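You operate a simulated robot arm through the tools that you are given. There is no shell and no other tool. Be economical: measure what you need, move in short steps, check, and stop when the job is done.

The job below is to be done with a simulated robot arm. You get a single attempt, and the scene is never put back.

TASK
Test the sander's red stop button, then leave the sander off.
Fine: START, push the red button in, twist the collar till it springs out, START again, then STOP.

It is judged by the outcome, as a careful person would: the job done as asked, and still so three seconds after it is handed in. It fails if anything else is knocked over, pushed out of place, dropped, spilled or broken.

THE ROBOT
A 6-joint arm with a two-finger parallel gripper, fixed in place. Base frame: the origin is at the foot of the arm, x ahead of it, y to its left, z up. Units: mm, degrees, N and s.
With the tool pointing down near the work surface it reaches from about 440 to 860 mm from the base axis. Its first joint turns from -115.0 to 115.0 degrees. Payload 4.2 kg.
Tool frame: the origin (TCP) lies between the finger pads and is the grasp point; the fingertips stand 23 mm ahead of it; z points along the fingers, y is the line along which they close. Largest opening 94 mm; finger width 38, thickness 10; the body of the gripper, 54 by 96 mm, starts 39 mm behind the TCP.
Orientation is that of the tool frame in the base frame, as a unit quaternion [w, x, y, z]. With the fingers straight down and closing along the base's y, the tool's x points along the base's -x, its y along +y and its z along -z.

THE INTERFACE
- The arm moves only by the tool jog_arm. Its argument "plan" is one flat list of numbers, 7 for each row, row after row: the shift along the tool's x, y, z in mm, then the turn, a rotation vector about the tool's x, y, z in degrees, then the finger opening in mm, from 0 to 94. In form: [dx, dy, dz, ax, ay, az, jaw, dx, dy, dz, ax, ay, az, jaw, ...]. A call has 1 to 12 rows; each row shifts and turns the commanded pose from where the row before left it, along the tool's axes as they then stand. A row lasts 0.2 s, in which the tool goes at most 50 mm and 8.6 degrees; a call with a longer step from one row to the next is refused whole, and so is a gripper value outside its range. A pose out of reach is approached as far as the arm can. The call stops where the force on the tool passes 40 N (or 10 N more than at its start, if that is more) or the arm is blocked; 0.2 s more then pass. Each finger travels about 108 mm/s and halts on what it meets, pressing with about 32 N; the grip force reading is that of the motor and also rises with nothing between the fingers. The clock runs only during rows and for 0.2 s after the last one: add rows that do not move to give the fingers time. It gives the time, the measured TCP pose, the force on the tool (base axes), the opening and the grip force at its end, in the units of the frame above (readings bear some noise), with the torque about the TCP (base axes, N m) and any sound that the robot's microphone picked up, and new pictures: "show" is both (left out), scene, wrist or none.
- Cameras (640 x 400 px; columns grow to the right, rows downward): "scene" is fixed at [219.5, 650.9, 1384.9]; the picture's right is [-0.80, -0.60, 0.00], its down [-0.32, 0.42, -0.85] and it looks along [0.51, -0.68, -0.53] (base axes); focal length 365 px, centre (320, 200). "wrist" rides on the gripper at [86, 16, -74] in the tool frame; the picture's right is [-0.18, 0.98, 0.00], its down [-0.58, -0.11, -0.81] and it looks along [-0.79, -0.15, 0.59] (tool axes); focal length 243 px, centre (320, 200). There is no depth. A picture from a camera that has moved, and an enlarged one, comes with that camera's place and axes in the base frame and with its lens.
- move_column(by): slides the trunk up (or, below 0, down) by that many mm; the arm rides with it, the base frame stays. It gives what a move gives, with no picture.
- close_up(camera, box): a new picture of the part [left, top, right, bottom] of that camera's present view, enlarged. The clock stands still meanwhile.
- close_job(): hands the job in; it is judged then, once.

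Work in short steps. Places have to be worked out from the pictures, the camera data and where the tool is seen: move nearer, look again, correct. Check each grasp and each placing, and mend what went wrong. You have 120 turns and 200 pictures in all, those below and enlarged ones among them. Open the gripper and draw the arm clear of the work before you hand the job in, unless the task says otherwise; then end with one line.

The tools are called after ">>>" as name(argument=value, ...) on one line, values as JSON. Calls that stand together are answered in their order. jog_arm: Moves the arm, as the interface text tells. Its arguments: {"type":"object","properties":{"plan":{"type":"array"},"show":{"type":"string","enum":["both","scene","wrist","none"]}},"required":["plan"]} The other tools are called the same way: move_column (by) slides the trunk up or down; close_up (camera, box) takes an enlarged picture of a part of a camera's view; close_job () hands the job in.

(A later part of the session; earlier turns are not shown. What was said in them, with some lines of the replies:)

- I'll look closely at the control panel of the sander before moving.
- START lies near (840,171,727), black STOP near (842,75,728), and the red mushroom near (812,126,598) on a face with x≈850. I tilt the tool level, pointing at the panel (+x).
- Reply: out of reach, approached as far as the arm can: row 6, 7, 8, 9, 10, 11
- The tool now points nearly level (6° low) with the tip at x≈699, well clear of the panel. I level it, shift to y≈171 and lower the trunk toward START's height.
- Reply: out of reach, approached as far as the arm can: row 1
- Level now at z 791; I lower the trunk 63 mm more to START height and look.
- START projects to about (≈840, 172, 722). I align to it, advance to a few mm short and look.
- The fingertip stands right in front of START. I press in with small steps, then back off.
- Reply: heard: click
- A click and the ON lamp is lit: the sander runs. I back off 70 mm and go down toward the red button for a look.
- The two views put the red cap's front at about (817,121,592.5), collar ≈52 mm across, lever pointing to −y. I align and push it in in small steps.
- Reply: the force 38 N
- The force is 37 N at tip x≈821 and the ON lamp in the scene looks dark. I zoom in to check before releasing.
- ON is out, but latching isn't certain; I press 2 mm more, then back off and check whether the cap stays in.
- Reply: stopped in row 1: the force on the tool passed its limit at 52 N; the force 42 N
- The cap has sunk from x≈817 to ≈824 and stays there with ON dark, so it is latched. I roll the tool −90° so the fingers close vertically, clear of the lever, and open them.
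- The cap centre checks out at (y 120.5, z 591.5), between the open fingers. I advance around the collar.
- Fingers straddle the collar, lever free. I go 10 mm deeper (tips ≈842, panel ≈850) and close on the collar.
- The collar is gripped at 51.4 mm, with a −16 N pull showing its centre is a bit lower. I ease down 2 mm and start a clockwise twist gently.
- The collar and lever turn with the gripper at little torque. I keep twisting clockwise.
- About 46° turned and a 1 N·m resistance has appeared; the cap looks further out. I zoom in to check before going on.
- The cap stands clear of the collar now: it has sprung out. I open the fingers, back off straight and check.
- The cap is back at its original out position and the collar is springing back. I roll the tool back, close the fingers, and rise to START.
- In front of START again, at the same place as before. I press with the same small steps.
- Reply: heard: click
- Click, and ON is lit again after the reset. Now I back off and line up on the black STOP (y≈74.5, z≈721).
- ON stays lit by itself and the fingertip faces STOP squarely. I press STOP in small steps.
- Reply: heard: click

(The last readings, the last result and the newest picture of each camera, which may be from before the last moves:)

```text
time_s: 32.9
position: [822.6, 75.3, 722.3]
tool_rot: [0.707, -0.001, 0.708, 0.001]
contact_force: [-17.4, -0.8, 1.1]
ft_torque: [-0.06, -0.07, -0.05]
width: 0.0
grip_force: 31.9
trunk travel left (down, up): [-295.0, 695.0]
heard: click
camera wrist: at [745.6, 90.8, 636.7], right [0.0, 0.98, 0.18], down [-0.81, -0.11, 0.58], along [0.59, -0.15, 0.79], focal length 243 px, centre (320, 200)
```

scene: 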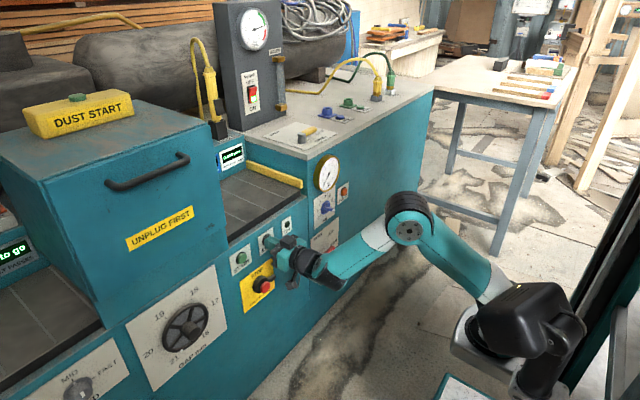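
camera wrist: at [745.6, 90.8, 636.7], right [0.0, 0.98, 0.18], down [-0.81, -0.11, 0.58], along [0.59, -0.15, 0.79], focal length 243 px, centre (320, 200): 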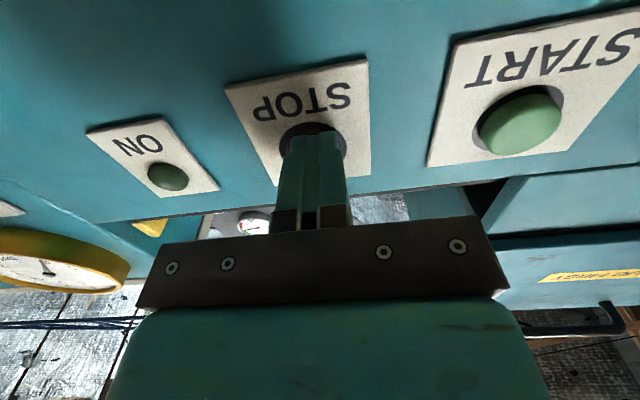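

A click and ON is dark: the sander is off. I back well away, open the gripper, and check that it stays so.

>>> jog_arm(plan=[0, 0, -40, 0, 0, 0, 0, 0, 0, -40, 0, 0, 0, 0, 0, 0, -30, 0, 0, 0, 30, 0, 0, 0, 0, 0, 0, 60, 0, 0, 0, 0, 0, 0, 90, 0, 0, 0, 0, 0, 0, 90, 0, 0, 0, 0, 0, 0, 90])

>>> close_up(camera="scene", box=[220, 210, 320, 302])

```text
time_s: 34.5
position: [712.9, 75.0, 723.5]
tool_rot: [0.706, 0.0, 0.708, 0.0]
contact_force: [-0.3, 0.0, -0.5]
ft_torque: [0.02, 0.01, -0.02]
width: 90.1
grip_force: 0.0
trunk travel left (down, up): [-295.0, 695.0]
camera wrist: at [636.9, 90.7, 637.6], right [0.0, 0.98, 0.18], down [-0.81, -0.11, 0.58], along [0.59, -0.15, 0.79], focal length 243 px, centre (320, 200)
```

scene: 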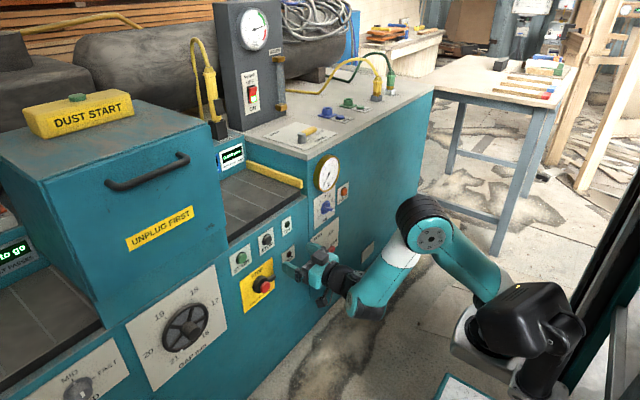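
wrist: 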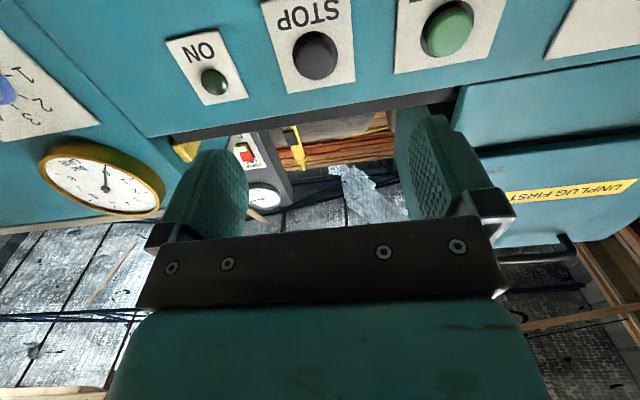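

```text
4.35 times, centred on (270, 256) of scene
camera zoom: at [219.5, 650.9, 1384.9], right [-0.8, -0.6, 0.0], down [-0.32, 0.42, -0.85], along [0.51, -0.68, -0.53], focal length 1586 px, centre (537, -44)
```

zoom: 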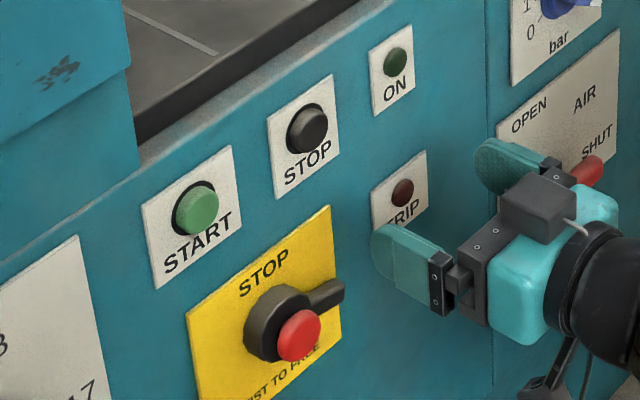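

ON and TRIP are dark, the red button stands out, and the arm is clear with the gripper open, so I hand in.

>>> close_job()

```text
The job is handed in.
```

The red stop button works: pushing it in cut the running sander, twisting the collar sprang it back out, START ran the sander again, and STOP has left it off. The collar lever did not come all the way back and sits a little lower than it did at the start.
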